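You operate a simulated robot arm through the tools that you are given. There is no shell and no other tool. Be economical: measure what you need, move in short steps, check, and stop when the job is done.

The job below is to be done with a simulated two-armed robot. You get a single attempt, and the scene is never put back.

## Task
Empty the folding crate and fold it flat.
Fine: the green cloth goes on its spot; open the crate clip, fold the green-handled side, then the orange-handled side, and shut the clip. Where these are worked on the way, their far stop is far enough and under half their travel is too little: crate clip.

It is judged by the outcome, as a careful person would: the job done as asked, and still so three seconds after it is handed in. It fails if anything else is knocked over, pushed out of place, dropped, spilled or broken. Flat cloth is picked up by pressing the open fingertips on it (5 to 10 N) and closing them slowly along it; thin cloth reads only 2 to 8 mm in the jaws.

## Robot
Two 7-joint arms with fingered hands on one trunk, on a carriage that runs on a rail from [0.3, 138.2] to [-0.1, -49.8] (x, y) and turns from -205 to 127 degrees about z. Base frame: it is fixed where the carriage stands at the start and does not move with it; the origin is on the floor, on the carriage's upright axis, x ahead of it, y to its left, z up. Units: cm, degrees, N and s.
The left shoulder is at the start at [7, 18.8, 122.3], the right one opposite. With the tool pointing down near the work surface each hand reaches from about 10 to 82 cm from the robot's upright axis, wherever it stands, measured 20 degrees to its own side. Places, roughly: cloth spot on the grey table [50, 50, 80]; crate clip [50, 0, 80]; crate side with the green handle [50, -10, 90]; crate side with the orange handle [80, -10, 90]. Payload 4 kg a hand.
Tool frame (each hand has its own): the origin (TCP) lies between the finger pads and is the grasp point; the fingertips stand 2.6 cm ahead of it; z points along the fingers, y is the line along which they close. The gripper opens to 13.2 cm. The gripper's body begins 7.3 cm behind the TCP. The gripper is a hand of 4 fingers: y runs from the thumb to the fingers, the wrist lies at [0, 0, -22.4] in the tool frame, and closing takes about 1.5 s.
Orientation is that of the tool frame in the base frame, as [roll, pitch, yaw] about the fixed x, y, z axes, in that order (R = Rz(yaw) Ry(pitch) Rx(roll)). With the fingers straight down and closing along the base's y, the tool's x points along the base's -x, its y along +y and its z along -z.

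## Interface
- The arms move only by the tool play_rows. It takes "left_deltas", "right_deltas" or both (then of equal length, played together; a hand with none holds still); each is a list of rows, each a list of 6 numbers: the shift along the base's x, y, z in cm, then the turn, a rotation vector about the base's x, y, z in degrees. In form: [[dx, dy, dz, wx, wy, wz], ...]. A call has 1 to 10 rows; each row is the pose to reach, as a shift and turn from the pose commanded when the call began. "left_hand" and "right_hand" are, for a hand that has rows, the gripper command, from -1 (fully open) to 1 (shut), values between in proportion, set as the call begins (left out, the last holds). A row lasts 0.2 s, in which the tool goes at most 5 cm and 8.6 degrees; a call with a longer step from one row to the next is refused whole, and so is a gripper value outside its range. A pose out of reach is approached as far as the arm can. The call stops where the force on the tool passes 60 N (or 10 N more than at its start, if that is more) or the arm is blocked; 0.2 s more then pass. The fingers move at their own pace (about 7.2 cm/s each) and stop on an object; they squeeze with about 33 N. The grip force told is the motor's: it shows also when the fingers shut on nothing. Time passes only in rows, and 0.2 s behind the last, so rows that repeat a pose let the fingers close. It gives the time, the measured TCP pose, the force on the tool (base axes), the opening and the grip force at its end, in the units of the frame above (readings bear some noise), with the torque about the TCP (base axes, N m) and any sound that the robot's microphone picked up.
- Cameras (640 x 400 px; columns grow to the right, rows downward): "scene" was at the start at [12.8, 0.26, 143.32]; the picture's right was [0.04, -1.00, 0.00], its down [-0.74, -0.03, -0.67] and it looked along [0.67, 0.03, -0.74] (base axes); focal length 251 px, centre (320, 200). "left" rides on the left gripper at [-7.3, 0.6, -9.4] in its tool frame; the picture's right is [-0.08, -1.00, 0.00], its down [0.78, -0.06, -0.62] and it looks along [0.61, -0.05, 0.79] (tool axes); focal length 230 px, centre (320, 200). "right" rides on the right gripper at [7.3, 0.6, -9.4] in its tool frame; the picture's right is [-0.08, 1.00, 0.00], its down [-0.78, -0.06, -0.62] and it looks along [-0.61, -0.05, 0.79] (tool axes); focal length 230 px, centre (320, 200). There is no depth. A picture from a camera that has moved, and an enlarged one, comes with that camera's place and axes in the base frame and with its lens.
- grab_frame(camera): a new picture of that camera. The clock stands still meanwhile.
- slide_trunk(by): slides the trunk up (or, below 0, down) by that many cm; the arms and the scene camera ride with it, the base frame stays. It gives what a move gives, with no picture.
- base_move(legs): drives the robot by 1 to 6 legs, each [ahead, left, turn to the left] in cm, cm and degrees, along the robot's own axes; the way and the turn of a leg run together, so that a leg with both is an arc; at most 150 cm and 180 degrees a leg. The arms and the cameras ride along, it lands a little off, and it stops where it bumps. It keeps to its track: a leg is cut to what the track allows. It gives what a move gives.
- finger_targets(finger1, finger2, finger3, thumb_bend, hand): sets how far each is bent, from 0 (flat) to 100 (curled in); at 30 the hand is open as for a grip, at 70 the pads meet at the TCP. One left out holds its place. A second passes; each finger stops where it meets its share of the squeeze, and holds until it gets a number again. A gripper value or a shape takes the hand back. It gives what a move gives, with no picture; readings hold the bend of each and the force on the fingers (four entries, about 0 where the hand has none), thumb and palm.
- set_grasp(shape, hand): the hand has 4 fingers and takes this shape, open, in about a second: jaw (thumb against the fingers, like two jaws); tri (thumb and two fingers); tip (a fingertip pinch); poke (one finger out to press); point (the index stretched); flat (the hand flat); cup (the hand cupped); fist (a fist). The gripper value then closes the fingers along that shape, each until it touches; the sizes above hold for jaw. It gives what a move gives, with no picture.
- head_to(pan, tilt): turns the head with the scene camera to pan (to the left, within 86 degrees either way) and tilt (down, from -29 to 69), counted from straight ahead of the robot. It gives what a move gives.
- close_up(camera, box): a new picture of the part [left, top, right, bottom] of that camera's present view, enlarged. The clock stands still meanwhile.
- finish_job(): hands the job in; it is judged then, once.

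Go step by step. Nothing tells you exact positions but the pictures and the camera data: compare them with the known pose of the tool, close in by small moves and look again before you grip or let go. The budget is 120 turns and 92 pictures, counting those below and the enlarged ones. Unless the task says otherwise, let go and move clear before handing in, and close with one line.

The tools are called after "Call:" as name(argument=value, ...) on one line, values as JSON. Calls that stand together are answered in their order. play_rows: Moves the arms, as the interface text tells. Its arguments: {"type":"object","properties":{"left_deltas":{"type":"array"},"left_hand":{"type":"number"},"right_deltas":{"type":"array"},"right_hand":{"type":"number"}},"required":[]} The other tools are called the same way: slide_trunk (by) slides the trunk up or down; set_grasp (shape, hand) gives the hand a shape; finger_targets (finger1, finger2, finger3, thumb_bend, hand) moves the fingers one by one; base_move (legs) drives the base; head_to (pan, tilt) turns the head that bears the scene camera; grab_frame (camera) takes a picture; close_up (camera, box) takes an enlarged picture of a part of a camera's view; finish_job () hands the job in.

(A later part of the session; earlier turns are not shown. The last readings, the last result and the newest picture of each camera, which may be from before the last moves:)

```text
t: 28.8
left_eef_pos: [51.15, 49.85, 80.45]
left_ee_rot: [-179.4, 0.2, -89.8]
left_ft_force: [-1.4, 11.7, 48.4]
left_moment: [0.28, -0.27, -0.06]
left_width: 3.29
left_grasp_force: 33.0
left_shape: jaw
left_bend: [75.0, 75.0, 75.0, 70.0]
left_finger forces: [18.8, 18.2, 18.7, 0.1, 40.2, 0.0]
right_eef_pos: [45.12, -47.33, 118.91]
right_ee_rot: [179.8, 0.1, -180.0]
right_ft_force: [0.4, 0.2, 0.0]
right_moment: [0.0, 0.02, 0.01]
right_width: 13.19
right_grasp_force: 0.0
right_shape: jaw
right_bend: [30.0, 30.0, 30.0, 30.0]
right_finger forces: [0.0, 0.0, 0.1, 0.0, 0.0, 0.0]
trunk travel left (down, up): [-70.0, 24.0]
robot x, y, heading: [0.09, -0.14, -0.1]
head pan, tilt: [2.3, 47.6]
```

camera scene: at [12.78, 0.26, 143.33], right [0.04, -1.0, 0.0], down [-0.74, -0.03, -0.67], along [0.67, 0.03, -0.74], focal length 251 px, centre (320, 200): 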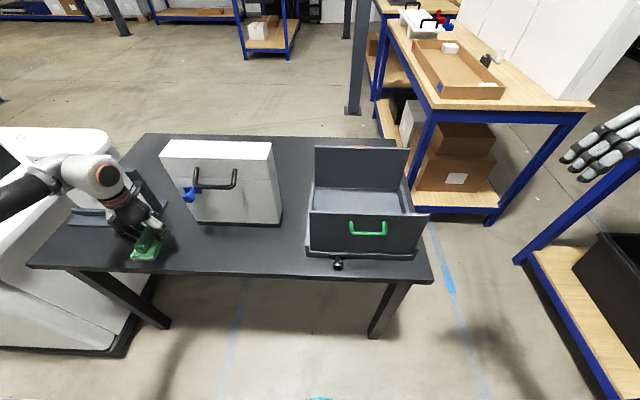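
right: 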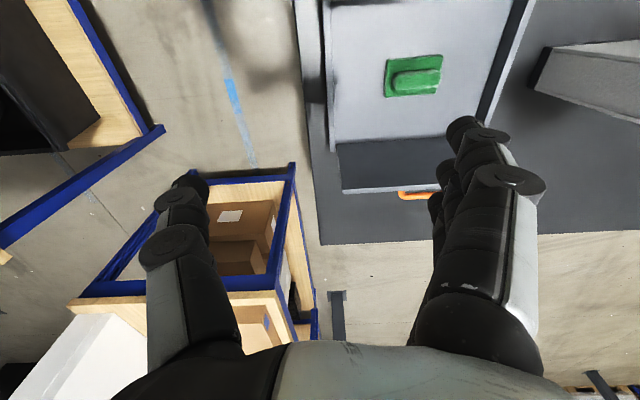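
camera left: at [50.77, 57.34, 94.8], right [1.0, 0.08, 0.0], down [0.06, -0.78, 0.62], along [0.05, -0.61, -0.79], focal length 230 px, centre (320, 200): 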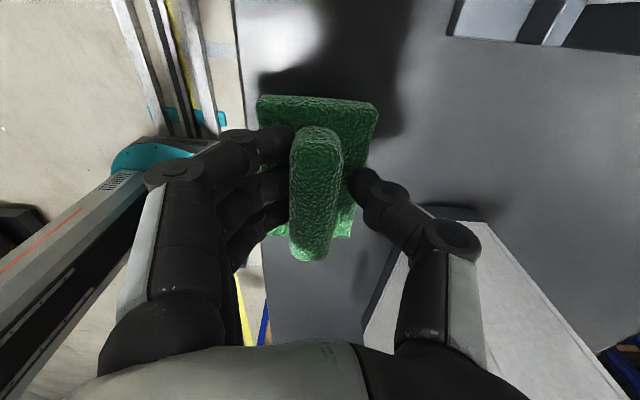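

It touches the table; I'll ease up, open, and rise straight.

Call:
play_rows(left_deltas=[[0, 0, 0.45, 0, 0, 0], [0, 0, 0.45, 0, 0, 0]])

Call:
play_rows(left_deltas=[[0, 0, 0, 0, 0, 0], [0, 0, 0, 0, 0, 0], [0, 0, 0.3, 0, 0, 0], [0, 0, 1.5, 0, 0, 0], [0, 0, 4, 0, 0, 0], [0, 0, 8, 0, 0, 0], [0, 0, 12, 0, 0, 0], [0, 0, 16, 0, 0, 0], [0, 0, 20, 0, 0, 0]], left_hand=0.1)

Call:
grab_frame(camera="left")

Call:
close_up(camera="scene", box=[90, 190, 250, 280])

```text
t: 29.4
left_eef_pos: [51.18, 49.93, 80.55]
left_ee_rot: [-179.7, 0.2, -90.0]
left_ft_force: [3.5, 12.0, 31.2]
left_moment: [0.31, -0.66, 0.2]
left_width: 3.26
left_grasp_force: 32.9
left_shape: jaw
left_bend: [75.0, 75.0, 75.0, 70.0]
left_finger forces: [15.2, 13.6, 13.6, 0.0, 41.0, 0.1]
right_eef_pos: [45.44, -47.18, 118.73]
right_ee_rot: [180.0, 0.0, -179.9]
right_ft_force: [0.3, 0.5, 0.5]
right_moment: [0.02, -0.01, 0.02]
right_width: 13.17
right_grasp_force: 0.0
right_shape: jaw
right_bend: [30.0, 30.0, 30.0, 30.0]
right_finger forces: [0.1, 0.0, 0.0, 0.1, 0.0, 0.0]
trunk travel left (down, up): [-70.0, 24.0]
robot x, y, heading: [0.05, 0.07, 0.1]
head pan, tilt: [2.3, 47.6]
```

```text
t: 31.4
left_eef_pos: [51.42, 50.01, 100.5]
left_ee_rot: [-180.0, 0.0, -90.0]
left_ft_force: [-0.1, 0.5, -0.4]
left_moment: [0.01, -0.02, 0.03]
left_width: 5.87
left_grasp_force: 0.1
left_shape: jaw
left_bend: [73.0, 73.0, 73.0, 70.0]
left_finger forces: [0.0, 0.0, 0.1, 0.1, 0.0, 0.0]
right_eef_pos: [45.4, -47.17, 118.71]
right_ee_rot: [180.0, 0.1, -180.0]
right_ft_force: [-0.8, -0.9, 0.3]
right_moment: [0.0, -0.03, 0.0]
right_width: 13.22
right_grasp_force: 0.1
right_shape: jaw
right_bend: [30.0, 30.0, 30.0, 30.0]
right_finger forces: [0.0, 0.1, 0.0, 0.0, 0.0, 0.1]
trunk travel left (down, up): [-70.0, 24.0]
robot x, y, heading: [-0.08, -0.26, -0.1]
head pan, tilt: [2.3, 47.6]
```

```text
63 pictures are left
camera left: at [50.68, 57.41, 109.73], right [1.0, 0.08, 0.0], down [0.06, -0.79, 0.62], along [0.05, -0.61, -0.79], focal length 230 px, centre (320, 200)
```

left: 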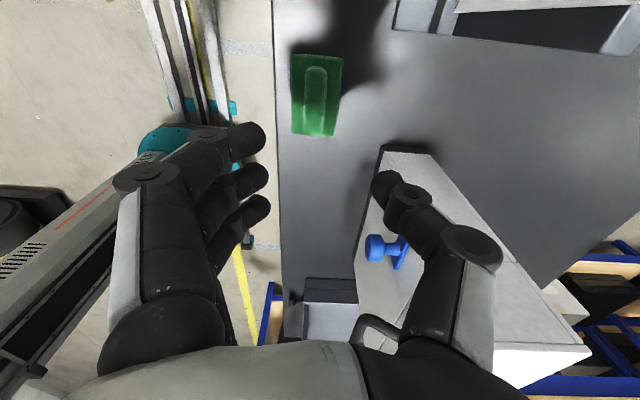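

```text
4.00 times, centred on (170, 235) of scene
camera zoom: at [12.77, 0.22, 143.32], right [0.04, -1.0, 0.0], down [-0.74, -0.03, -0.67], along [0.67, 0.03, -0.74], focal length 1005 px, centre (920, 60)
```

zoom: 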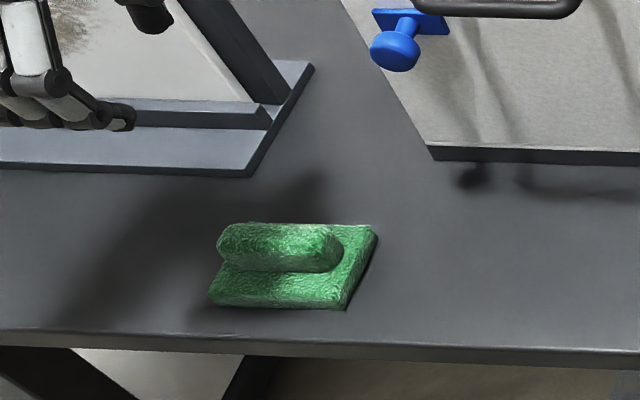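

The cloth rests on its spot. Next I look at the clip closely with the right wrist camera, while the left hand parks high.

Call:
play_rows(left_deltas=[[0, 0, 4, 0, 0, 0], [0, 0, 8, 0, 0, 0], [0, 0, 12, 0, 0, -6], [0, 0, 16, 0, 0, -14], [0, 0, 20, 0, 0, -22], [0, 0, 20, 0, 0, -30], [0, 0, 20, 0, 0, -38], [0, 0, 20, 0, 0, -46], [0, 0, 20, 0, 0, -54], [0, 0, 20, 0, 0, -62]], right_deltas=[[-1, 4.5, 0, 0, 0, 0], [-2, 9, 0, 0, 0, 0], [-3, 13.5, 0, 0, 0, 0], [-4, 18, -1, 0, 0, 0], [-5, 22.5, -3, 0, 0, 0], [-6, 27, -6, 0, 0, 0], [-7, 31, -9, 0, 0, 0], [-8, 35, -12, 0, 0, 0], [-9, 38, -15, 0, 0, 0], [-10, 42, -18, 0, 0, 0]])

Call:
grab_frame(camera="right")

Call:
grab_frame(camera="scene")

```text
refused: row 5 steps farther than a row can; nothing moved
```

```text
61 pictures are left
camera right: at [38.22, -46.61, 128.07], right [0.08, 1.0, 0.0], down [0.78, -0.06, 0.62], along [0.61, -0.05, -0.79], focal length 230 px, centre (320, 200)
```

right: 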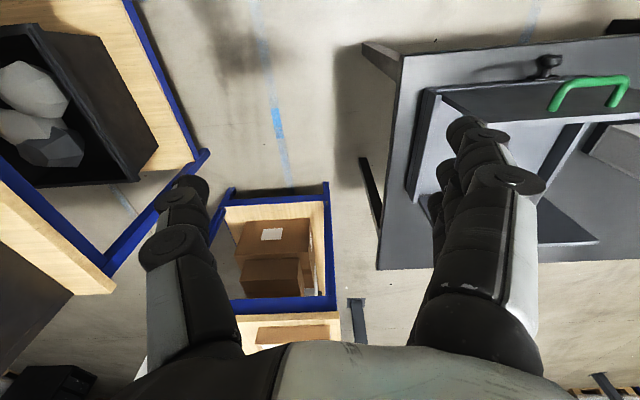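

```text
60 pictures are left
camera scene: at [12.77, 0.22, 143.32], right [0.04, -1.0, 0.0], down [-0.74, -0.03, -0.67], along [0.67, 0.03, -0.74], focal length 251 px, centre (320, 200)
```

scene: 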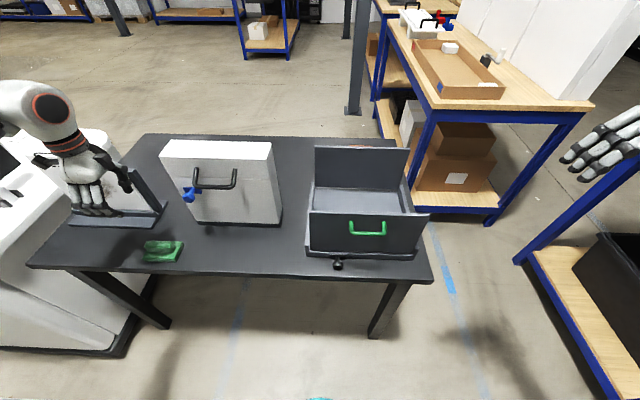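

Call:
play_rows(left_deltas=[[0, 0, 4, 0, 0, 0], [0, 0, 8, 0, 0, 0], [0, 0, 12, 0, 0, -6], [0, 0, 16, 0, 0, -14], [0, 0, 20, 0, 0, -22], [0, 0, 20, 0, 0, -30], [0, 0, 20, 0, 0, -38], [0, 0, 20, 0, 0, -46], [0, 0, 20, 0, 0, -54], [0, 0, 20, 0, 0, -62]], right_deltas=[[-1, 4, 0, 0, 0, 0], [-2, 8, -1, 0, 0, 0], [-3, 12, -2, 0, 0, 0], [-4, 16, -3, 0, 0, 0], [-5, 20, -5, 0, 0, 0], [-6, 24, -7, 0, 0, 0], [-7, 28, -9, 0, 0, 0], [-8, 32, -11, 0, 0, 0], [-9, 36, -13, 0, 0, 0], [-10, 40, -15, 0, 0, 0]])

Call:
grab_frame(camera="right")

```text
t: 33.6
left_eef_pos: [51.27, 50.34, 120.13]
left_ee_rot: [-179.9, -0.1, -152.0]
left_ft_force: [0.6, -0.1, 0.3]
left_moment: [-0.04, 0.0, -0.02]
left_width: 5.87
left_grasp_force: 0.1
left_shape: jaw
left_bend: [73.0, 73.0, 73.0, 70.0]
left_finger forces: [0.0, 0.1, 0.0, 0.0, 0.0, 0.1]
right_eef_pos: [35.41, -6.77, 103.61]
right_ee_rot: [-179.9, -0.1, 179.9]
right_ft_force: [0.1, 0.3, 0.7]
right_moment: [-0.04, 0.0, -0.05]
right_width: 13.19
right_grasp_force: 0.1
right_shape: jaw
right_bend: [30.0, 30.0, 30.0, 30.0]
right_finger forces: [0.0, 0.0, 0.0, 0.0, 0.1, 0.0]
trunk travel left (down, up): [-70.0, 24.0]
robot x, y, heading: [-0.0, 0.06, -0.1]
head pan, tilt: [2.3, 47.6]
```

```text
59 pictures are left
camera right: at [28.19, -6.13, 112.91], right [0.08, 1.0, 0.0], down [0.78, -0.06, 0.62], along [0.61, -0.05, -0.79], focal length 230 px, centre (320, 200)
```

right: 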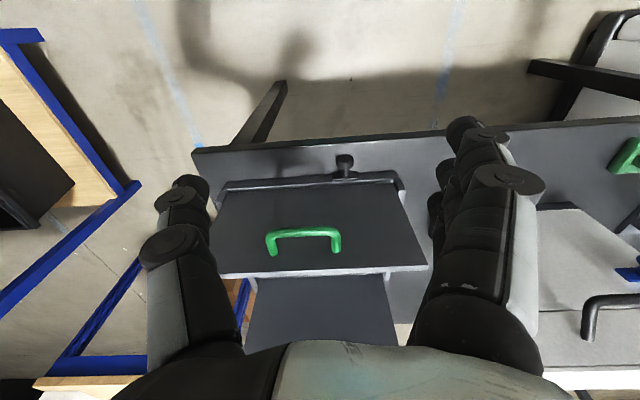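

Call:
close_up(camera="right", box=[290, 140, 410, 215])

```text
5.33 times, centred on (350, 178) of right
camera zoom: at [28.19, -6.13, 112.91], right [0.08, 1.0, 0.0], down [0.78, -0.06, 0.62], along [0.61, -0.05, -0.79], focal length 1227 px, centre (160, 320)
```

zoom: 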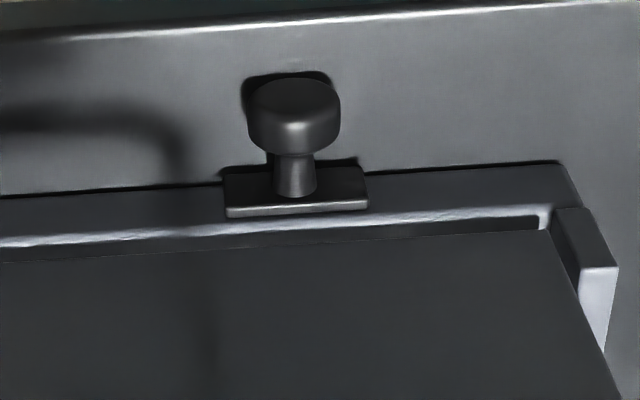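

The clip is a plate with a knob (≈2.8 cm) sticking out towards the robot at about [46, -3.4, 80], just below the green handle. I'll approach with the right hand tilted 45° so the hand stays clear of the handle.

Call:
play_rows(right_deltas=[[0, 0.5, -1, 0, -7, 0], [0, 1, -2, 0, -14, 0], [0, 1.5, -4, 0, -21, 0], [0, 2, -6, 0, -28, 0], [0, 2.5, -8, 0, -35, 0], [0, 3, -10, 0, -42, 0], [1, 3.4, -12, 0, -45, 0], [2, 3.4, -14, 0, -45, 0], [2, 3.4, -14, 0, -45, 0]], right_hand=0.1)

Call:
grab_frame(camera="right")

Call:
grab_frame(camera="scene")

```text
t: 35.6
left_eef_pos: [51.19, 49.91, 120.45]
left_ee_rot: [179.9, -0.1, -152.0]
left_ft_force: [0.5, -0.3, 0.1]
left_moment: [0.04, -0.02, 0.06]
left_width: 5.9
left_grasp_force: 0.1
left_shape: jaw
left_bend: [73.0, 73.0, 73.0, 70.0]
left_finger forces: [0.0, 0.0, 0.0, 0.0, 0.0, 0.0]
right_eef_pos: [41.24, -0.87, 107.39]
right_ee_rot: [176.6, 31.4, 179.3]
right_ft_force: [-0.7, 0.0, -0.4]
right_moment: [0.01, 0.02, -0.06]
right_width: 6.0
right_grasp_force: 0.1
right_shape: jaw
right_bend: [73.0, 73.0, 73.0, 70.0]
right_finger forces: [0.0, 0.1, 0.0, 0.1, 0.1, 0.0]
right hand out of reach, approached as far as the arm can: row 3, 4, 5, 6, 7, 8, 9
trunk travel left (down, up): [-70.0, 24.0]
robot x, y, heading: [0.21, -0.03, -0.0]
head pan, tilt: [2.3, 47.6]
```

```text
57 pictures are left
camera right: at [30.07, -0.74, 111.63], right [0.05, 0.99, 0.09], down [0.35, -0.1, 0.93], along [0.94, -0.01, -0.35], focal length 230 px, centre (320, 200)
```

right: 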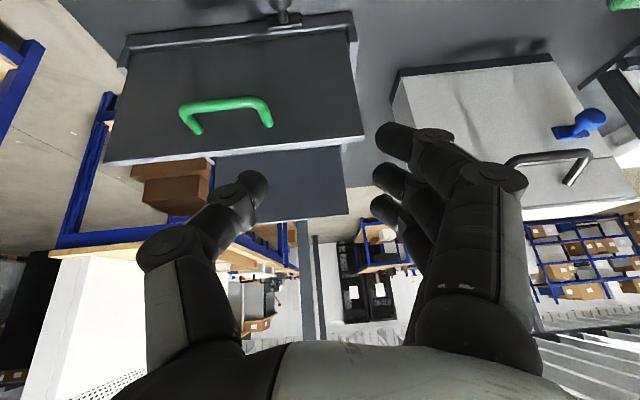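

```text
56 pictures are left
camera scene: at [12.73, 0.21, 143.33], right [0.04, -1.0, 0.0], down [-0.74, -0.03, -0.68], along [0.67, 0.03, -0.74], focal length 251 px, centre (320, 200)
```

scene: 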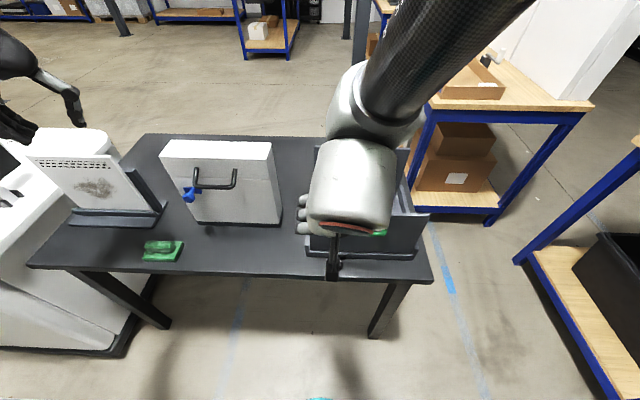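

The arm is too folded here. I'll raise the trunk to give it room.

Call:
slide_trunk(by=16)

Call:
play_rows(right_deltas=[[0, 0, 0, 0, 0, 0]])

```text
t: 37.4
left_eef_pos: [51.41, 50.1, 136.25]
left_ee_rot: [180.0, 0.0, -152.0]
left_ft_force: [-1.1, -1.4, -0.4]
left_moment: [-0.01, 0.01, 0.03]
left_width: 5.89
left_grasp_force: 0.1
left_shape: jaw
left_bend: [73.0, 73.0, 73.0, 70.0]
left_finger forces: [0.0, 0.1, 0.0, 0.0, 0.0, 0.0]
right_eef_pos: [41.18, -0.7, 123.48]
right_ee_rot: [176.6, 31.4, 179.5]
right_ft_force: [-0.5, -0.6, -0.1]
right_moment: [0.04, 0.04, 0.01]
right_width: 5.97
right_grasp_force: 0.0
right_shape: jaw
right_bend: [73.0, 73.0, 73.0, 70.0]
right_finger forces: [0.0, 0.1, 0.1, 0.0, 0.0, 0.0]
trunk travel left (down, up): [-86.0, 8.0]
robot x, y, heading: [-0.18, 0.35, -0.0]
head pan, tilt: [2.3, 47.6]
```

```text
t: 37.8
left_eef_pos: [51.32, 50.07, 136.29]
left_ee_rot: [-180.0, 0.0, -152.0]
left_ft_force: [0.2, 0.6, 0.9]
left_moment: [0.03, 0.03, 0.0]
left_width: 5.88
left_grasp_force: 0.0
left_shape: jaw
left_bend: [73.0, 73.0, 73.0, 70.0]
left_finger forces: [0.0, 0.0, 0.0, 0.0, 0.1, 0.0]
right_eef_pos: [41.13, -0.79, 123.56]
right_ee_rot: [176.6, 31.3, 179.5]
right_ft_force: [1.3, -0.6, -0.9]
right_moment: [0.0, 0.03, -0.02]
right_width: 5.98
right_grasp_force: 0.1
right_shape: jaw
right_bend: [73.0, 73.0, 73.0, 70.0]
right_finger forces: [0.0, 0.0, 0.1, 0.1, 0.0, 0.0]
trunk travel left (down, up): [-86.0, 8.0]
robot x, y, heading: [0.2, -0.41, -0.1]
head pan, tilt: [2.3, 47.6]
```

Call:
play_rows(right_deltas=[[0, -1, -4.5, 0, 0, 0], [0, -2, -9, 0, 0, 0], [0, -2.7, -13.5, 0, 0, 0], [0, -2.7, -18, 0, 0, 0], [0, -2.7, -22.5, 0, 0, 0], [0, -2.7, -27, 0, 0, 0], [0, -2.7, -31, 0, 0, 0], [0, -2.7, -31, 0, 0, 0]])

Call:
grab_frame(camera="right")

Call:
grab_frame(camera="scene")

```text
t: 39.6
left_eef_pos: [51.23, 50.01, 136.41]
left_ee_rot: [180.0, 0.0, -152.0]
left_ft_force: [-0.3, -0.7, -0.1]
left_moment: [-0.02, -0.04, -0.03]
left_width: 5.91
left_grasp_force: 0.1
left_shape: jaw
left_bend: [73.0, 73.0, 73.0, 70.0]
left_finger forces: [0.0, 0.0, 0.1, 0.0, 0.1, 0.0]
right_eef_pos: [41.23, -0.77, 123.3]
right_ee_rot: [176.7, 31.3, 179.5]
right_ft_force: [-0.8, 0.1, 0.2]
right_moment: [-0.01, 0.01, -0.02]
right_width: 6.0
right_grasp_force: 0.0
right_shape: jaw
right_bend: [73.0, 73.0, 73.0, 70.0]
right_finger forces: [0.0, 0.1, 0.1, 0.1, 0.0, 0.1]
right hand out of reach, approached as far as the arm can: row 1, 2, 3, 4, 5, 6, 7, 8
trunk travel left (down, up): [-86.0, 8.0]
robot x, y, heading: [0.03, -0.01, -0.1]
head pan, tilt: [2.3, 47.6]
```

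```text
55 pictures are left
camera right: at [30.08, -0.68, 127.6], right [0.05, 0.99, 0.09], down [0.35, -0.1, 0.93], along [0.94, -0.01, -0.35], focal length 230 px, centre (320, 200)
```

right: 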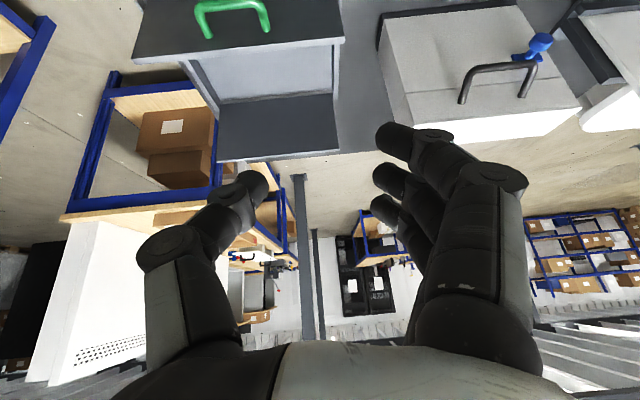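

```text
54 pictures are left
camera scene: at [12.8, 0.26, 159.32], right [0.04, -1.0, 0.0], down [-0.74, -0.03, -0.67], along [0.67, 0.03, -0.74], focal length 251 px, centre (320, 200)
```

scene: 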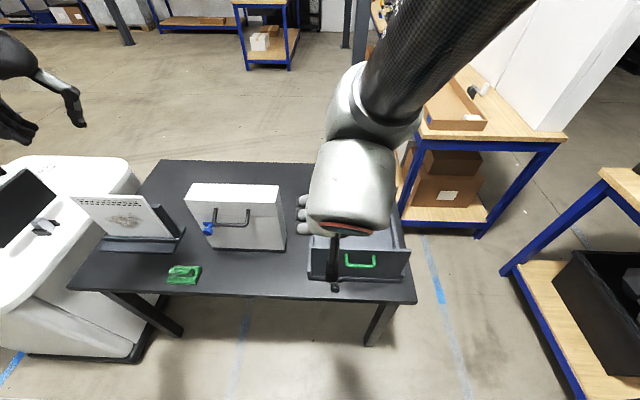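

The arm is stuck at a joint limit in this folded pose. I'll untangle to straight-down, then turn the robot right so the right shoulder is farther back from the clip.

Call:
play_rows(left_deltas=[[-3, 0, 0, 0, 0, 0], [-6, 0, 0, 0, 0, 0], [-9, 0, 0, 0, 0, 0], [-12, 0, 0, 0, 0, 0], [-15, 0, 0, 0, 0, 0], [-18, 0, 0, 0, 0, 0], [-21, 0, 0, 0, 0, 0], [-24, 0, 0, 0, 0, 0], [-27, 0, 0, 0, 0, 0], [-30, 0, 0, 0, 0, 0]], right_deltas=[[0, -1, 0, 0, 8, 0], [0, -3, 0, 0, 16, 0], [0, -6, 0, 0, 24, 0], [0, -9, 0, 0, 31, 0], [1, -12, 0, 0, 31, 0], [2, -15, 0, 0, 31, 0], [3, -18, 0, 0, 31, 0], [4, -20, 0, 0, 31, 0], [5, -22, 0, 0, 31, 0], [6, -24, 0, 0, 31, 0]])

Call:
base_move(legs=[[0, 0, -40]])

Call:
head_to(pan=40, tilt=52)

Call:
grab_frame(camera="scene")

```text
t: 41.8
left_eef_pos: [28.01, 39.67, 134.55]
left_ee_rot: [179.9, 0.1, -152.0]
left_ft_force: [-0.3, -0.7, 0.6]
left_moment: [0.06, -0.04, 0.0]
left_width: 5.89
left_grasp_force: 0.1
left_shape: jaw
left_bend: [73.0, 73.0, 73.0, 70.0]
left_finger forces: [0.0, 0.1, 0.0, 0.0, 0.1, 0.0]
left hand out of reach, approached as far as the arm can: row 5, 6, 7, 8, 9, 10
right_eef_pos: [47.18, -26.21, 122.31]
right_ee_rot: [178.8, 0.4, -178.7]
right_ft_force: [-0.3, 0.2, -1.1]
right_moment: [0.02, -0.03, -0.02]
right_width: 5.99
right_grasp_force: 0.0
right_shape: jaw
right_bend: [73.0, 73.0, 73.0, 70.0]
right_finger forces: [0.1, 0.0, 0.0, 0.0, 0.0, 0.1]
trunk travel left (down, up): [-86.0, 8.0]
robot x, y, heading: [0.11, 0.07, 0.0]
head pan, tilt: [2.3, 47.6]
```

```text
t: 44.1
left_eef_pos: [47.24, 12.7, 134.44]
left_ee_rot: [-180.0, 0.0, 168.1]
left_ft_force: [0.0, 0.2, -1.6]
left_moment: [0.01, -0.03, 0.0]
left_width: 5.89
left_grasp_force: 0.1
left_shape: jaw
left_bend: [73.0, 73.0, 73.0, 70.0]
left_finger forces: [0.0, 0.1, 0.0, 0.1, 0.0, 0.0]
right_eef_pos: [19.76, -50.19, 122.33]
right_ee_rot: [179.0, 0.3, 141.4]
right_ft_force: [0.1, 0.5, -0.1]
right_moment: [-0.01, -0.03, 0.0]
right_width: 5.96
right_grasp_force: 0.1
right_shape: jaw
right_bend: [73.0, 73.0, 73.0, 70.0]
right_finger forces: [0.1, 0.1, 0.0, 0.0, 0.1, 0.1]
trunk travel left (down, up): [-86.0, 8.0]
robot x, y, heading: [0.24, 0.03, -39.9]
head pan, tilt: [2.3, 47.6]
```

```text
t: 45.1
left_eef_pos: [47.29, 12.71, 134.46]
left_ee_rot: [179.9, -0.1, 168.0]
left_ft_force: [0.4, -0.4, -0.3]
left_moment: [-0.04, -0.02, 0.03]
left_width: 5.88
left_grasp_force: 0.2
left_shape: jaw
left_bend: [73.0, 73.0, 73.0, 70.0]
left_finger forces: [0.0, 0.1, 0.0, 0.0, 0.0, 0.0]
right_eef_pos: [19.7, -50.27, 122.44]
right_ee_rot: [178.9, 0.3, 141.4]
right_ft_force: [0.1, -0.4, 0.7]
right_moment: [-0.01, -0.01, -0.01]
right_width: 5.98
right_grasp_force: 0.0
right_shape: jaw
right_bend: [73.0, 73.0, 73.0, 70.0]
right_finger forces: [0.0, 0.0, 0.0, 0.1, 0.1, 0.1]
trunk travel left (down, up): [-86.0, 8.0]
robot x, y, heading: [0.07, -0.09, -40.1]
head pan, tilt: [40.0, 52.0]
```

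```text
53 pictures are left
camera scene: at [11.24, -3.25, 158.73], right [0.0, -1.0, 0.0], down [-0.79, 0.0, -0.62], along [0.62, 0.0, -0.79], focal length 251 px, centre (320, 200)
```

scene: 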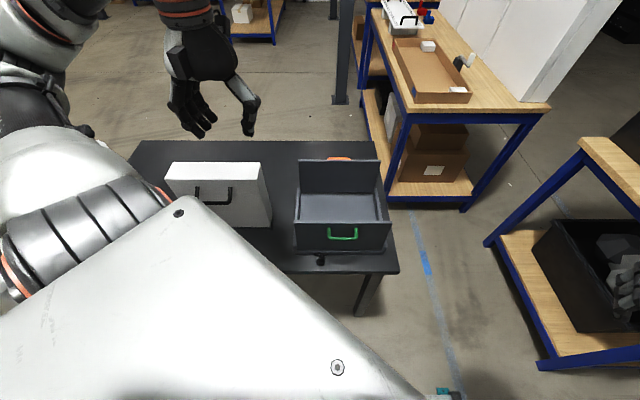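

The robot is turned; the crate is well visible. I bring the right hand in front of the clip and tilt it.

Call:
play_rows(right_deltas=[[1.6, 4.4, -1, 0, 0, 4], [3.2, 8.8, -2, 0, 0, 8], [4.8, 13.2, -3, 0, 0, 12], [6.4, 17.6, -4, 0, 0, 16], [8, 22, -5, 0, 0, 20], [9.6, 26.4, -6, 0, 0, 24], [11.2, 30.8, -7, 0, 0, 28], [12.8, 35.2, -8, 0, 0, 32], [14.4, 39.6, -9, 0, 0, 36], [16, 44, -10, 0, 0, 38.6]])

Call:
play_rows(right_deltas=[[0, 0.5, -1, 0, -8, 0], [0, 1, -2, 0, -16, 0], [0, 1.5, -4, 0, -24, 0], [0, 2, -6, 0, -32, 0], [0, 2.5, -9, 0, -40, 0], [0, 2.7, -13, 0, -40, 0], [1, 2.7, -17, 0, -40, 0], [2, 2.7, -20, 0, -40, 0], [2, 2.7, -22, 0, -40, 0]])

Call:
grab_frame(camera="right")

Call:
close_up(camera="scene", box=[240, 140, 420, 290])

```text
t: 47.3
left_eef_pos: [47.27, 12.91, 134.4]
left_ee_rot: [-179.9, 0.0, 168.2]
left_ft_force: [0.6, 0.4, 0.0]
left_moment: [-0.01, -0.01, -0.01]
left_width: 5.92
left_grasp_force: 0.1
left_shape: jaw
left_bend: [73.0, 73.0, 73.0, 70.0]
left_finger forces: [0.0, 0.0, 0.1, 0.1, 0.1, 0.1]
right_eef_pos: [35.82, -5.93, 112.25]
right_ee_rot: [178.8, 0.3, -179.9]
right_ft_force: [-0.4, 1.0, 0.8]
right_moment: [-0.02, 0.04, 0.01]
right_width: 5.96
right_grasp_force: 0.0
right_shape: jaw
right_bend: [73.0, 73.0, 73.0, 70.0]
right_finger forces: [0.1, 0.0, 0.0, 0.0, 0.1, 0.0]
trunk travel left (down, up): [-86.0, 8.0]
robot x, y, heading: [0.16, 0.39, -39.9]
head pan, tilt: [40.0, 52.0]
```

```text
t: 49.3
left_eef_pos: [47.07, 12.6, 134.51]
left_ee_rot: [-179.9, 0.0, 168.2]
left_ft_force: [0.4, 0.3, 0.6]
left_moment: [0.0, -0.01, 0.01]
left_width: 5.85
left_grasp_force: 0.1
left_shape: jaw
left_bend: [73.0, 73.0, 73.0, 70.0]
left_finger forces: [0.1, 0.0, 0.0, 0.1, 0.1, 0.1]
right_eef_pos: [37.81, -3.55, 90.42]
right_ee_rot: [178.8, 39.7, -179.9]
right_ft_force: [-0.4, -1.1, -0.1]
right_moment: [0.02, -0.01, 0.02]
right_width: 5.97
right_grasp_force: 0.1
right_shape: jaw
right_bend: [73.0, 73.0, 73.0, 70.0]
right_finger forces: [0.0, 0.1, 0.0, 0.1, 0.1, 0.0]
trunk travel left (down, up): [-86.0, 8.0]
robot x, y, heading: [0.08, -0.11, -39.7]
head pan, tilt: [40.0, 52.0]
```

```text
52 pictures are left
camera right: at [26.21, -3.28, 92.97], right [0.04, 1.0, 0.06], down [0.21, -0.07, 0.97], along [0.98, -0.03, -0.21], focal length 230 px, centre (320, 200)
```

right: 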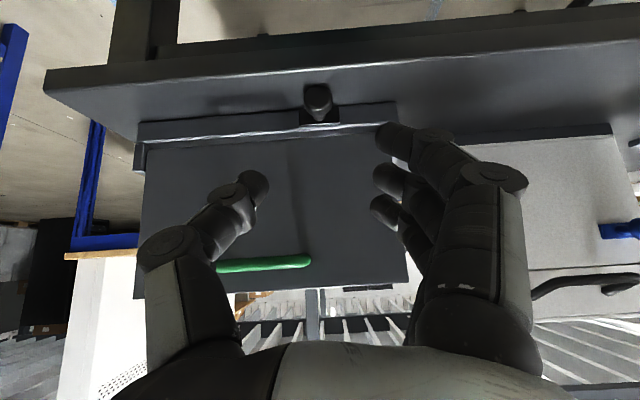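

```text
2.67 times, centred on (330, 215) of scene
camera zoom: at [11.19, -3.33, 158.73], right [0.0, -1.0, 0.0], down [-0.79, 0.0, -0.62], along [0.62, 0.0, -0.79], focal length 670 px, centre (293, 160)
```

zoom: 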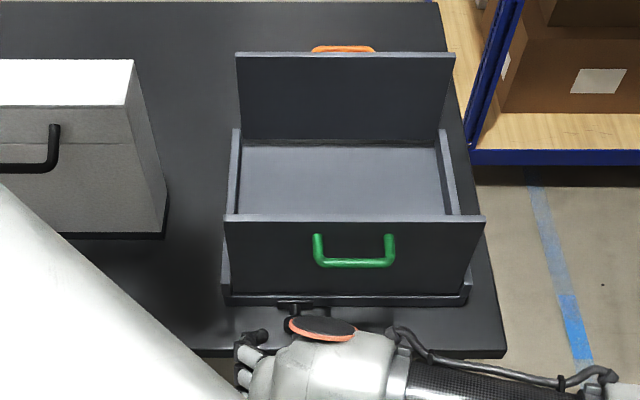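

The arm reaches well now. Triangulated knob: about [46.7, -3.5, 78.5]. I advance most of the way and look.

Call:
play_rows(right_deltas=[[2, 0, -2.2, 0, 0, 0], [4, 0, -4.5, 0, 0, 0], [5.5, 0, -7, 0, 0, 0], [6, 0, -8, 0, 0, 0], [6, 0, -8, 0, 0, 0]])

Call:
grab_frame(camera="right")

Call:
close_up(camera="scene", box=[280, 230, 360, 290])

```text
t: 50.5
left_eef_pos: [47.18, 12.65, 134.36]
left_ee_rot: [179.9, 0.0, 168.0]
left_ft_force: [-0.1, 0.6, 0.1]
left_moment: [0.02, -0.01, 0.0]
left_width: 5.88
left_grasp_force: 0.1
left_shape: jaw
left_bend: [73.0, 73.0, 73.0, 70.0]
left_finger forces: [0.0, 0.0, 0.0, 0.0, 0.0, 0.0]
right_eef_pos: [43.73, -3.48, 82.46]
right_ee_rot: [178.9, 40.0, -179.9]
right_ft_force: [-0.3, -0.6, 0.6]
right_moment: [0.01, 0.02, 0.0]
right_width: 5.93
right_grasp_force: 0.1
right_shape: jaw
right_bend: [73.0, 73.0, 73.0, 70.0]
right_finger forces: [0.1, 0.1, 0.0, 0.0, 0.0, 0.1]
trunk travel left (down, up): [-86.0, 8.0]
robot x, y, heading: [0.03, -0.05, -39.8]
head pan, tilt: [40.0, 52.0]
```

```text
50 pictures are left
camera right: at [32.13, -3.25, 84.95], right [0.04, 1.0, 0.06], down [0.21, -0.07, 0.98], along [0.98, -0.03, -0.21], focal length 230 px, centre (320, 200)
```

right: 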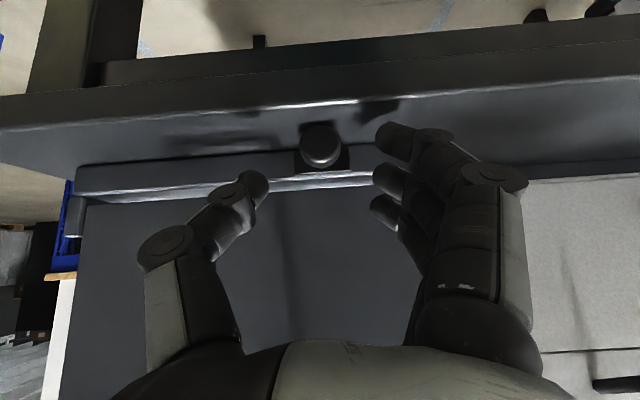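

```text
6.67 times, centred on (320, 260) of scene
camera zoom: at [11.21, -3.27, 158.73], right [0.0, -1.0, 0.0], down [-0.79, 0.0, -0.62], along [0.62, 0.0, -0.79], focal length 1675 px, centre (320, -200)
```

zoom: 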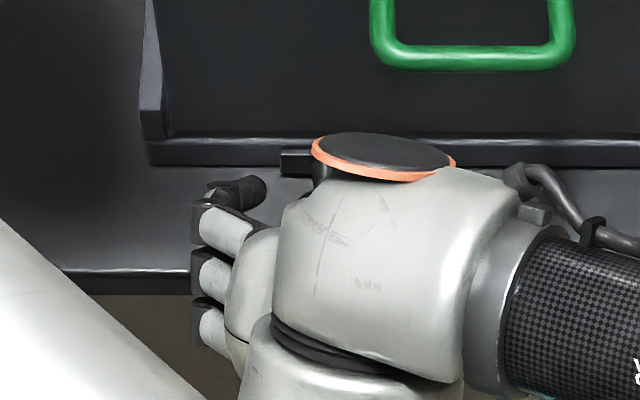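

Call:
play_rows(right_deltas=[[0.5, 0, -1, 0, 0, 0], [1, 0, -2, 0, 0, 0], [1.5, 0, -2.6, 0, 0, 0], [2, 0, -3.1, 0, 0, 0], [2, 0, -3.1, 0, 0, 0]])

Call:
grab_frame(camera="right")

```text
t: 51.7
left_eef_pos: [46.82, 12.59, 134.67]
left_ee_rot: [180.0, 0.2, 168.1]
left_ft_force: [0.2, -0.3, 0.4]
left_moment: [0.03, 0.04, 0.0]
left_width: 5.9
left_grasp_force: 0.0
left_shape: jaw
left_bend: [73.0, 73.0, 73.0, 70.0]
left_finger forces: [0.1, 0.0, 0.0, 0.0, 0.0, 0.1]
right_eef_pos: [45.62, -4.23, 79.38]
right_ee_rot: [179.1, 40.4, 179.8]
right_ft_force: [-16.8, 4.0, 38.2]
right_moment: [1.73, 0.82, 0.69]
right_width: 6.09
right_grasp_force: 0.1
right_shape: jaw
right_bend: [77.0, 73.0, 73.0, 70.0]
right_finger forces: [39.7, 0.0, 0.0, 0.0, 0.0, 0.1]
trunk travel left (down, up): [-86.0, 8.0]
robot x, y, heading: [0.11, 0.02, -39.8]
head pan, tilt: [40.0, 52.0]
```

```text
48 pictures are left
camera right: at [34.0, -3.84, 81.82], right [0.05, 1.0, 0.06], down [0.2, -0.07, 0.98], along [0.98, -0.04, -0.2], focal length 230 px, centre (320, 200)
```

right: 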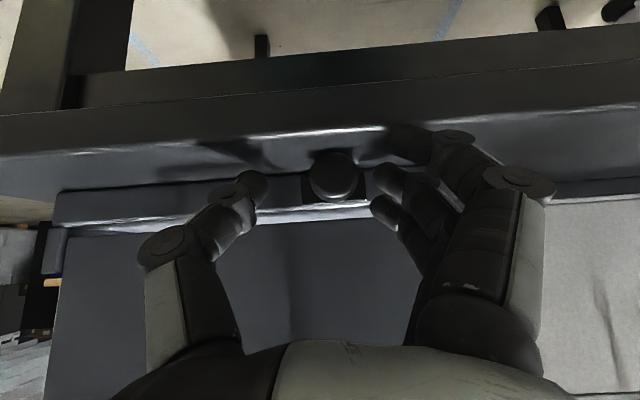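

One finger touches the table; the knob lies between the fingers. I'll ease up a little and close on the knob.

Call:
play_rows(right_deltas=[[0, 0, 0.6, 0, 0, 0], [0, 0, 0.6, 0, 0, 0]])

Call:
play_rows(right_deltas=[[0, 0, 0, 0, 0, 0], [0, 0, 0, 0, 0, 0], [0, 0, 0, 0, 0, 0], [0, 0, 0, 0, 0, 0]], right_hand=1)

Call:
grab_frame(camera="right")

```text
t: 52.3
left_eef_pos: [46.93, 12.57, 134.56]
left_ee_rot: [-179.9, 0.1, 168.0]
left_ft_force: [-0.6, 0.3, 0.4]
left_moment: [0.01, 0.01, -0.01]
left_width: 5.88
left_grasp_force: 0.1
left_shape: jaw
left_bend: [73.0, 73.0, 73.0, 70.0]
left_finger forces: [0.0, 0.1, 0.0, 0.1, 0.0, 0.1]
right_eef_pos: [45.22, -3.87, 79.55]
right_ee_rot: [179.2, 40.1, 180.0]
right_ft_force: [-3.7, 0.2, 4.1]
right_moment: [0.15, 0.16, 0.19]
right_width: 5.95
right_grasp_force: 0.0
right_shape: jaw
right_bend: [74.0, 73.0, 73.0, 70.0]
right_finger forces: [6.0, 0.0, 0.1, 0.0, 0.0, 0.0]
trunk travel left (down, up): [-86.0, 8.0]
robot x, y, heading: [-0.12, -0.03, -39.9]
head pan, tilt: [40.0, 52.0]
```

```text
t: 53.3
left_eef_pos: [46.76, 12.64, 134.48]
left_ee_rot: [180.0, 0.0, 168.1]
left_ft_force: [0.5, 0.1, 0.0]
left_moment: [0.0, -0.01, -0.06]
left_width: 5.9
left_grasp_force: 0.0
left_shape: jaw
left_bend: [73.0, 73.0, 73.0, 70.0]
left_finger forces: [0.0, 0.0, 0.0, 0.0, 0.1, 0.0]
right_eef_pos: [45.45, -3.85, 79.84]
right_ee_rot: [178.9, 40.4, 179.9]
right_ft_force: [-15.1, -1.2, 4.0]
right_moment: [0.02, 0.17, 0.23]
right_width: 0.6
right_grasp_force: 33.0
right_shape: jaw
right_bend: [77.0, 70.0, 69.0, 75.0]
right_finger forces: [0.0, 21.7, 0.1, 0.0, 21.4, 0.0]
trunk travel left (down, up): [-86.0, 8.0]
robot x, y, heading: [0.04, -0.02, -40.0]
head pan, tilt: [40.0, 52.0]
```

```text
47 pictures are left
camera right: at [33.8, -3.43, 82.35], right [0.05, 1.0, 0.06], down [0.2, -0.07, 0.98], along [0.98, -0.03, -0.2], focal length 230 px, centre (320, 200)
```

right: 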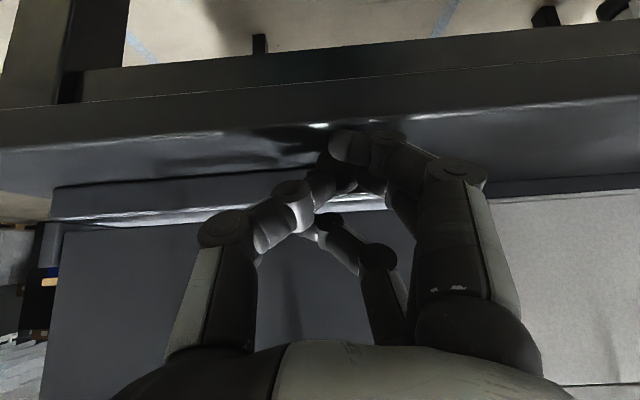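

The fingers closed in front of the knob. I'll reopen, move forward ~2 cm and close again.

Call:
play_rows(right_deltas=[[0, 0, 0.2, 0, 0, 0], [0, 0, 0.2, 0, 0, 0], [0, 0, 0.2, 0, 0, 0], [0, 0, 0.2, 0, 0, 0], [0.7, 0.3, 0.2, 0, 0, 0], [1.4, 0.3, 0.2, 0, 0, 0], [2, 0.3, 0.1, 0, 0, 0], [2, 0.3, 0.1, 0, 0, 0]], right_hand=0.15)

Call:
grab_frame(camera="right")

Call:
close_up(camera="scene", box=[280, 230, 360, 290])

```text
t: 55.1
left_eef_pos: [46.82, 12.67, 134.6]
left_ee_rot: [-180.0, 0.2, 168.1]
left_ft_force: [-0.3, 0.0, -0.7]
left_moment: [0.01, -0.02, 0.01]
left_width: 5.9
left_grasp_force: 0.1
left_shape: jaw
left_bend: [73.0, 73.0, 73.0, 70.0]
left_finger forces: [0.0, 0.0, 0.1, 0.1, 0.0, 0.0]
right_eef_pos: [47.56, -5.1, 79.66]
right_ee_rot: [179.8, 40.2, 179.6]
right_ft_force: [-9.9, 4.7, 29.1]
right_moment: [1.4, 0.52, 0.43]
right_width: 5.71
right_grasp_force: 0.1
right_shape: jaw
right_bend: [76.0, 73.0, 73.0, 70.0]
right_finger forces: [29.8, 0.2, 0.3, 0.0, 0.1, 0.1]
trunk travel left (down, up): [-86.0, 8.0]
robot x, y, heading: [-0.27, -0.06, -39.9]
head pan, tilt: [40.0, 52.0]
```

```text
46 pictures are left
camera right: at [35.86, -4.56, 82.05], right [0.06, 1.0, 0.05], down [0.2, -0.06, 0.98], along [0.98, -0.05, -0.2], focal length 230 px, centre (320, 200)
```

right: 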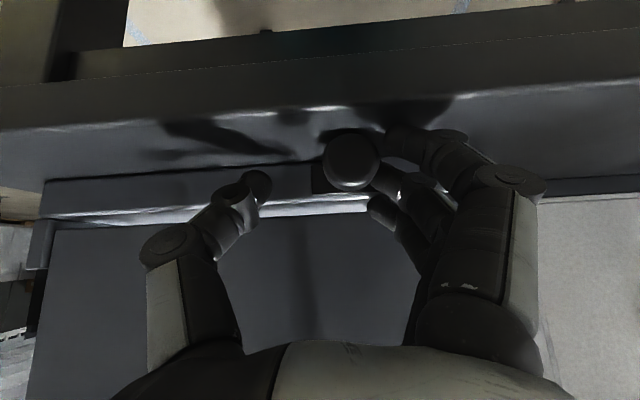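

```text
6.67 times, centred on (320, 260) of scene
camera zoom: at [10.76, -3.17, 158.8], right [0.0, -1.0, 0.0], down [-0.79, 0.0, -0.62], along [0.62, 0.0, -0.79], focal length 1675 px, centre (320, -200)
```

zoom: 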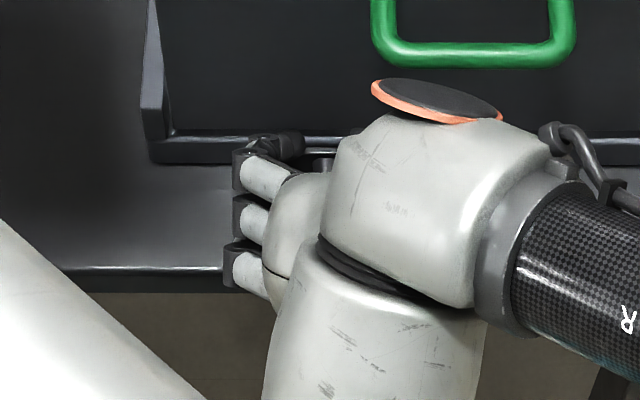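

The index finger rides on the table because of the tilt. I'll back up, reduce the tilt to about 20°, and come down again.

Call:
play_rows(right_deltas=[[-0.5, 0, 1, 0, 0, 0], [-1, 0, 3, 0, 0, 0], [-1, 0, 5, 0, 7, 0], [-1, 0, 5, 0, 14, 0], [-1, 0, 5, 0, 20, 0], [-1, 0, 5, 0, 20, 0]], right_hand=0.15)

Call:
grab_frame(camera="right")

```text
t: 56.5
left_eef_pos: [47.19, 12.62, 134.46]
left_ee_rot: [180.0, 0.0, 168.1]
left_ft_force: [0.8, -0.3, 0.8]
left_moment: [-0.01, -0.02, 0.01]
left_width: 5.88
left_grasp_force: 0.0
left_shape: jaw
left_bend: [73.0, 73.0, 73.0, 70.0]
left_finger forces: [0.1, 0.0, 0.1, 0.0, 0.0, 0.0]
right_eef_pos: [46.5, -4.65, 84.24]
right_ee_rot: [179.5, 19.8, 179.3]
right_ft_force: [0.3, -0.1, 0.1]
right_moment: [-0.01, -0.01, 0.02]
right_width: 5.56
right_grasp_force: 0.0
right_shape: jaw
right_bend: [73.0, 73.0, 73.0, 70.0]
right_finger forces: [0.0, 0.0, 0.0, 0.0, 0.1, 0.0]
trunk travel left (down, up): [-86.0, 8.0]
robot x, y, heading: [-0.14, 0.13, -39.9]
head pan, tilt: [40.0, 52.0]
```

```text
44 pictures are left
camera right: at [36.46, -4.11, 90.52], right [0.08, 1.0, 0.03], down [0.53, -0.07, 0.85], along [0.84, -0.05, -0.53], focal length 230 px, centre (320, 200)
```

right: 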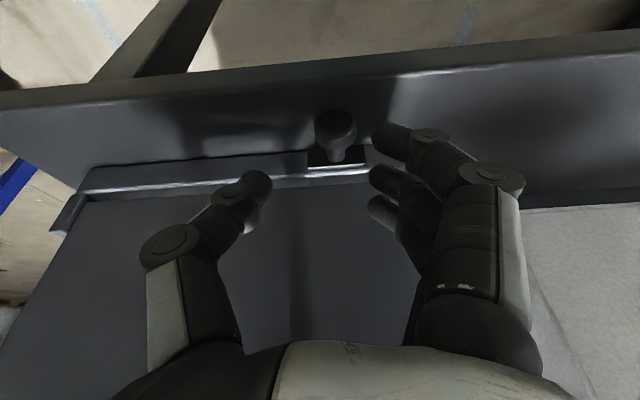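

Call:
play_rows(right_deltas=[[0.2, 0.6, 0, 0, 0, 0], [0.5, 1.1, -1.5, 0, 0, 0], [0.5, 1.1, -3, 0, 0, 0], [0.5, 1.1, -4, 0, 0, 0], [0.5, 1.1, -4.4, 0, 0, 0], [0.5, 1.1, -4.4, 0, 0, 0]])

Call:
grab_frame(camera="right")

```text
t: 57.5
left_eef_pos: [46.18, 13.03, 134.84]
left_ee_rot: [-180.0, 0.5, 168.2]
left_ft_force: [0.2, 0.0, 0.0]
left_moment: [-0.02, -0.03, -0.01]
left_width: 5.88
left_grasp_force: 0.0
left_shape: jaw
left_bend: [73.0, 73.0, 73.0, 70.0]
left_finger forces: [0.0, 0.1, 0.0, 0.0, 0.0, 0.1]
right_eef_pos: [47.75, -11.31, 80.42]
right_ee_rot: [-176.2, 20.9, 177.9]
right_ft_force: [-13.1, 8.6, 41.9]
right_moment: [1.91, -1.12, 0.92]
right_width: 5.77
right_grasp_force: 0.0
right_shape: jaw
right_bend: [73.0, 73.0, 79.0, 70.0]
right_finger forces: [0.0, 0.1, 47.1, 0.0, 0.1, 0.1]
trunk travel left (down, up): [-86.0, 8.0]
robot x, y, heading: [0.2, 0.04, -39.9]
head pan, tilt: [40.0, 52.0]
stopped in row 4 (right hand): the force on the tool passed its limit at 74 N (the readings are from after the stop); the commanded pose is now the measured one
```

```text
43 pictures are left
camera right: at [37.63, -9.77, 86.39], right [0.13, 0.99, -0.04], down [0.51, -0.04, 0.86], along [0.85, -0.13, -0.51], focal length 230 px, centre (320, 200)
```

right: 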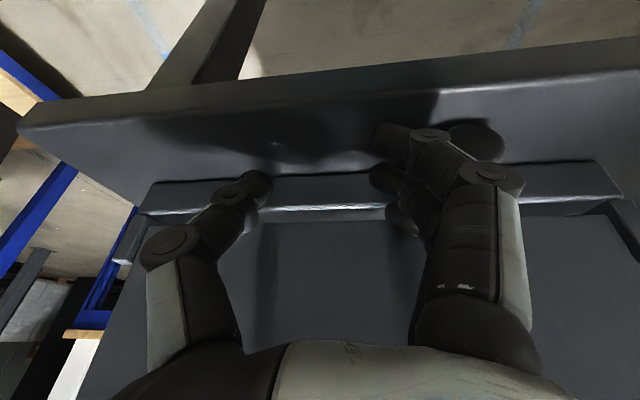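

The rear finger struck the crate rim and the hand was shoved aside; the knob looks unmoved. I'll back off and use the narrower fingertip-pinch shape.

Call:
play_rows(right_deltas=[[-1, 0, 2, 0, 0, 0], [-3, 0, 5, 0, 0, 0], [-4, 1, 8, 0, -6, 0], [-4, 4, 10, 0, -12, 0], [-4, 7.5, 10, 0, -15, 0], [-4, 7.5, 10, -4, -15, 0]])

Call:
set_grasp(hand="right", shape="tip")

Call:
grab_frame(camera="right")

Call:
close_up(camera="scene", box=[240, 140, 420, 290])

```text
t: 58.9
left_eef_pos: [47.21, 12.67, 134.4]
left_ee_rot: [-180.0, 0.0, 168.2]
left_ft_force: [0.0, -0.3, 0.1]
left_moment: [0.04, 0.05, -0.01]
left_width: 5.88
left_grasp_force: 0.0
left_shape: jaw
left_bend: [73.0, 73.0, 73.0, 70.0]
left_finger forces: [0.1, 0.1, 0.0, 0.0, 0.0, 0.1]
right_eef_pos: [44.06, -3.54, 89.78]
right_ee_rot: [-172.0, 35.2, 179.8]
right_ft_force: [-0.1, -0.1, -0.7]
right_moment: [-0.03, 0.0, 0.0]
right_width: 5.56
right_grasp_force: 0.0
right_shape: jaw
right_bend: [73.0, 73.0, 73.0, 70.0]
right_finger forces: [0.0, 0.1, 0.1, 0.0, 0.0, 0.0]
trunk travel left (down, up): [-86.0, 8.0]
robot x, y, heading: [0.25, -0.04, -39.9]
head pan, tilt: [40.0, 52.0]
```

```text
t: 59.8
left_eef_pos: [47.25, 12.68, 134.45]
left_ee_rot: [-180.0, -0.1, 168.0]
left_ft_force: [-0.9, 0.0, -0.7]
left_moment: [0.01, -0.02, -0.01]
left_width: 5.87
left_grasp_force: 0.0
left_shape: jaw
left_bend: [73.0, 73.0, 73.0, 70.0]
left_finger forces: [0.0, 0.0, 0.1, 0.0, 0.1, 0.0]
right_eef_pos: [44.07, -3.63, 89.92]
right_ee_rot: [-172.1, 35.1, 180.0]
right_ft_force: [0.3, -0.2, 0.5]
right_moment: [-0.01, -0.03, 0.0]
right_width: 13.17
right_grasp_force: 0.1
right_shape: tip
right_bend: [0.0, 30.0, 0.0, 30.0]
right_finger forces: [0.0, 0.0, 0.1, 0.0, 0.1, 0.1]
trunk travel left (down, up): [-86.0, 8.0]
robot x, y, heading: [0.25, -0.05, -39.9]
head pan, tilt: [40.0, 52.0]
```

```text
42 pictures are left
camera right: at [32.8, -1.79, 93.08], right [0.14, 0.99, -0.07], down [0.28, 0.02, 0.96], along [0.95, -0.16, -0.28], focal length 230 px, centre (320, 200)
```

right: 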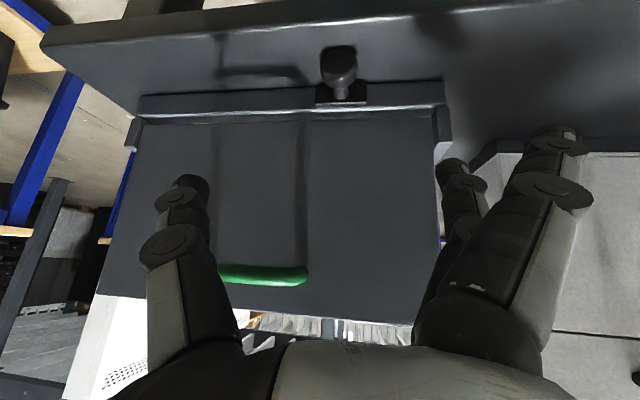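

```text
2.67 times, centred on (330, 215) of scene
camera zoom: at [11.21, -3.24, 158.73], right [0.0, -1.0, 0.0], down [-0.79, 0.0, -0.62], along [0.62, 0.0, -0.79], focal length 670 px, centre (293, 160)
```

zoom: 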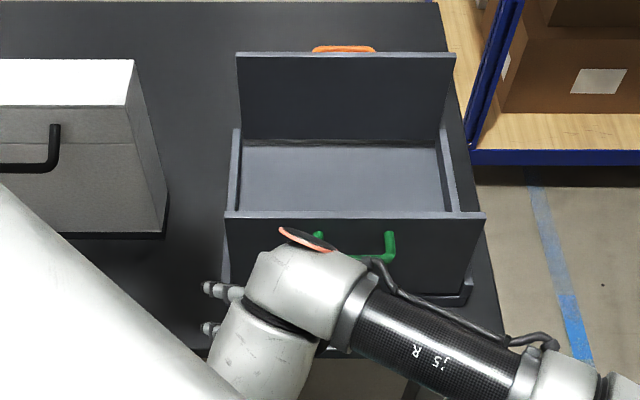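

The clip is likely a slide bolt, so pushing the knob sideways with one finger is simplest. I'll set the poke shape and look where the finger is.

Call:
set_grasp(hand="right", shape="poke")

Call:
grab_frame(camera="right")

```text
t: 60.7
left_eef_pos: [47.24, 12.66, 134.48]
left_ee_rot: [-180.0, -0.1, 168.0]
left_ft_force: [-0.4, -0.1, 0.6]
left_moment: [0.0, 0.0, 0.04]
left_width: 5.85
left_grasp_force: 0.0
left_shape: jaw
left_bend: [73.0, 73.0, 73.0, 70.0]
left_finger forces: [0.1, 0.1, 0.1, 0.0, 0.1, 0.1]
right_eef_pos: [44.0, -3.64, 89.65]
right_ee_rot: [-172.1, 35.1, 179.9]
right_ft_force: [0.0, -0.4, 0.8]
right_moment: [-0.01, -0.02, -0.04]
right_width: 0.0
right_grasp_force: 0.0
right_shape: poke
right_bend: [100.0, 100.0, 100.0, 46.0]
right_finger forces: [0.0, 0.0, 0.0, 0.0, 0.0, 0.1]
trunk travel left (down, up): [-86.0, 8.0]
robot x, y, heading: [0.06, -0.18, -40.0]
head pan, tilt: [40.0, 52.0]
```

```text
40 pictures are left
camera right: at [32.83, -1.79, 93.07], right [0.14, 0.99, -0.07], down [0.28, 0.02, 0.96], along [0.95, -0.16, -0.28], focal length 230 px, centre (320, 200)
```

right: 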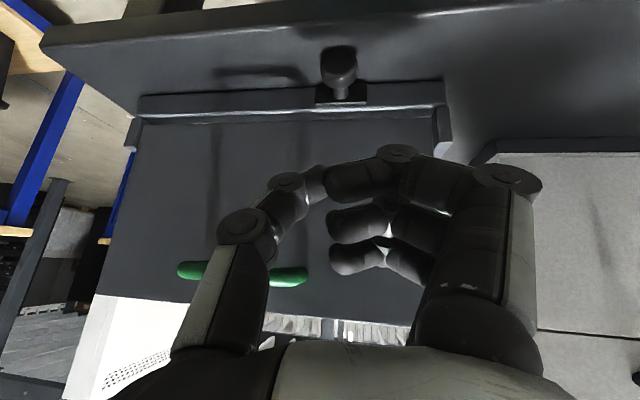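

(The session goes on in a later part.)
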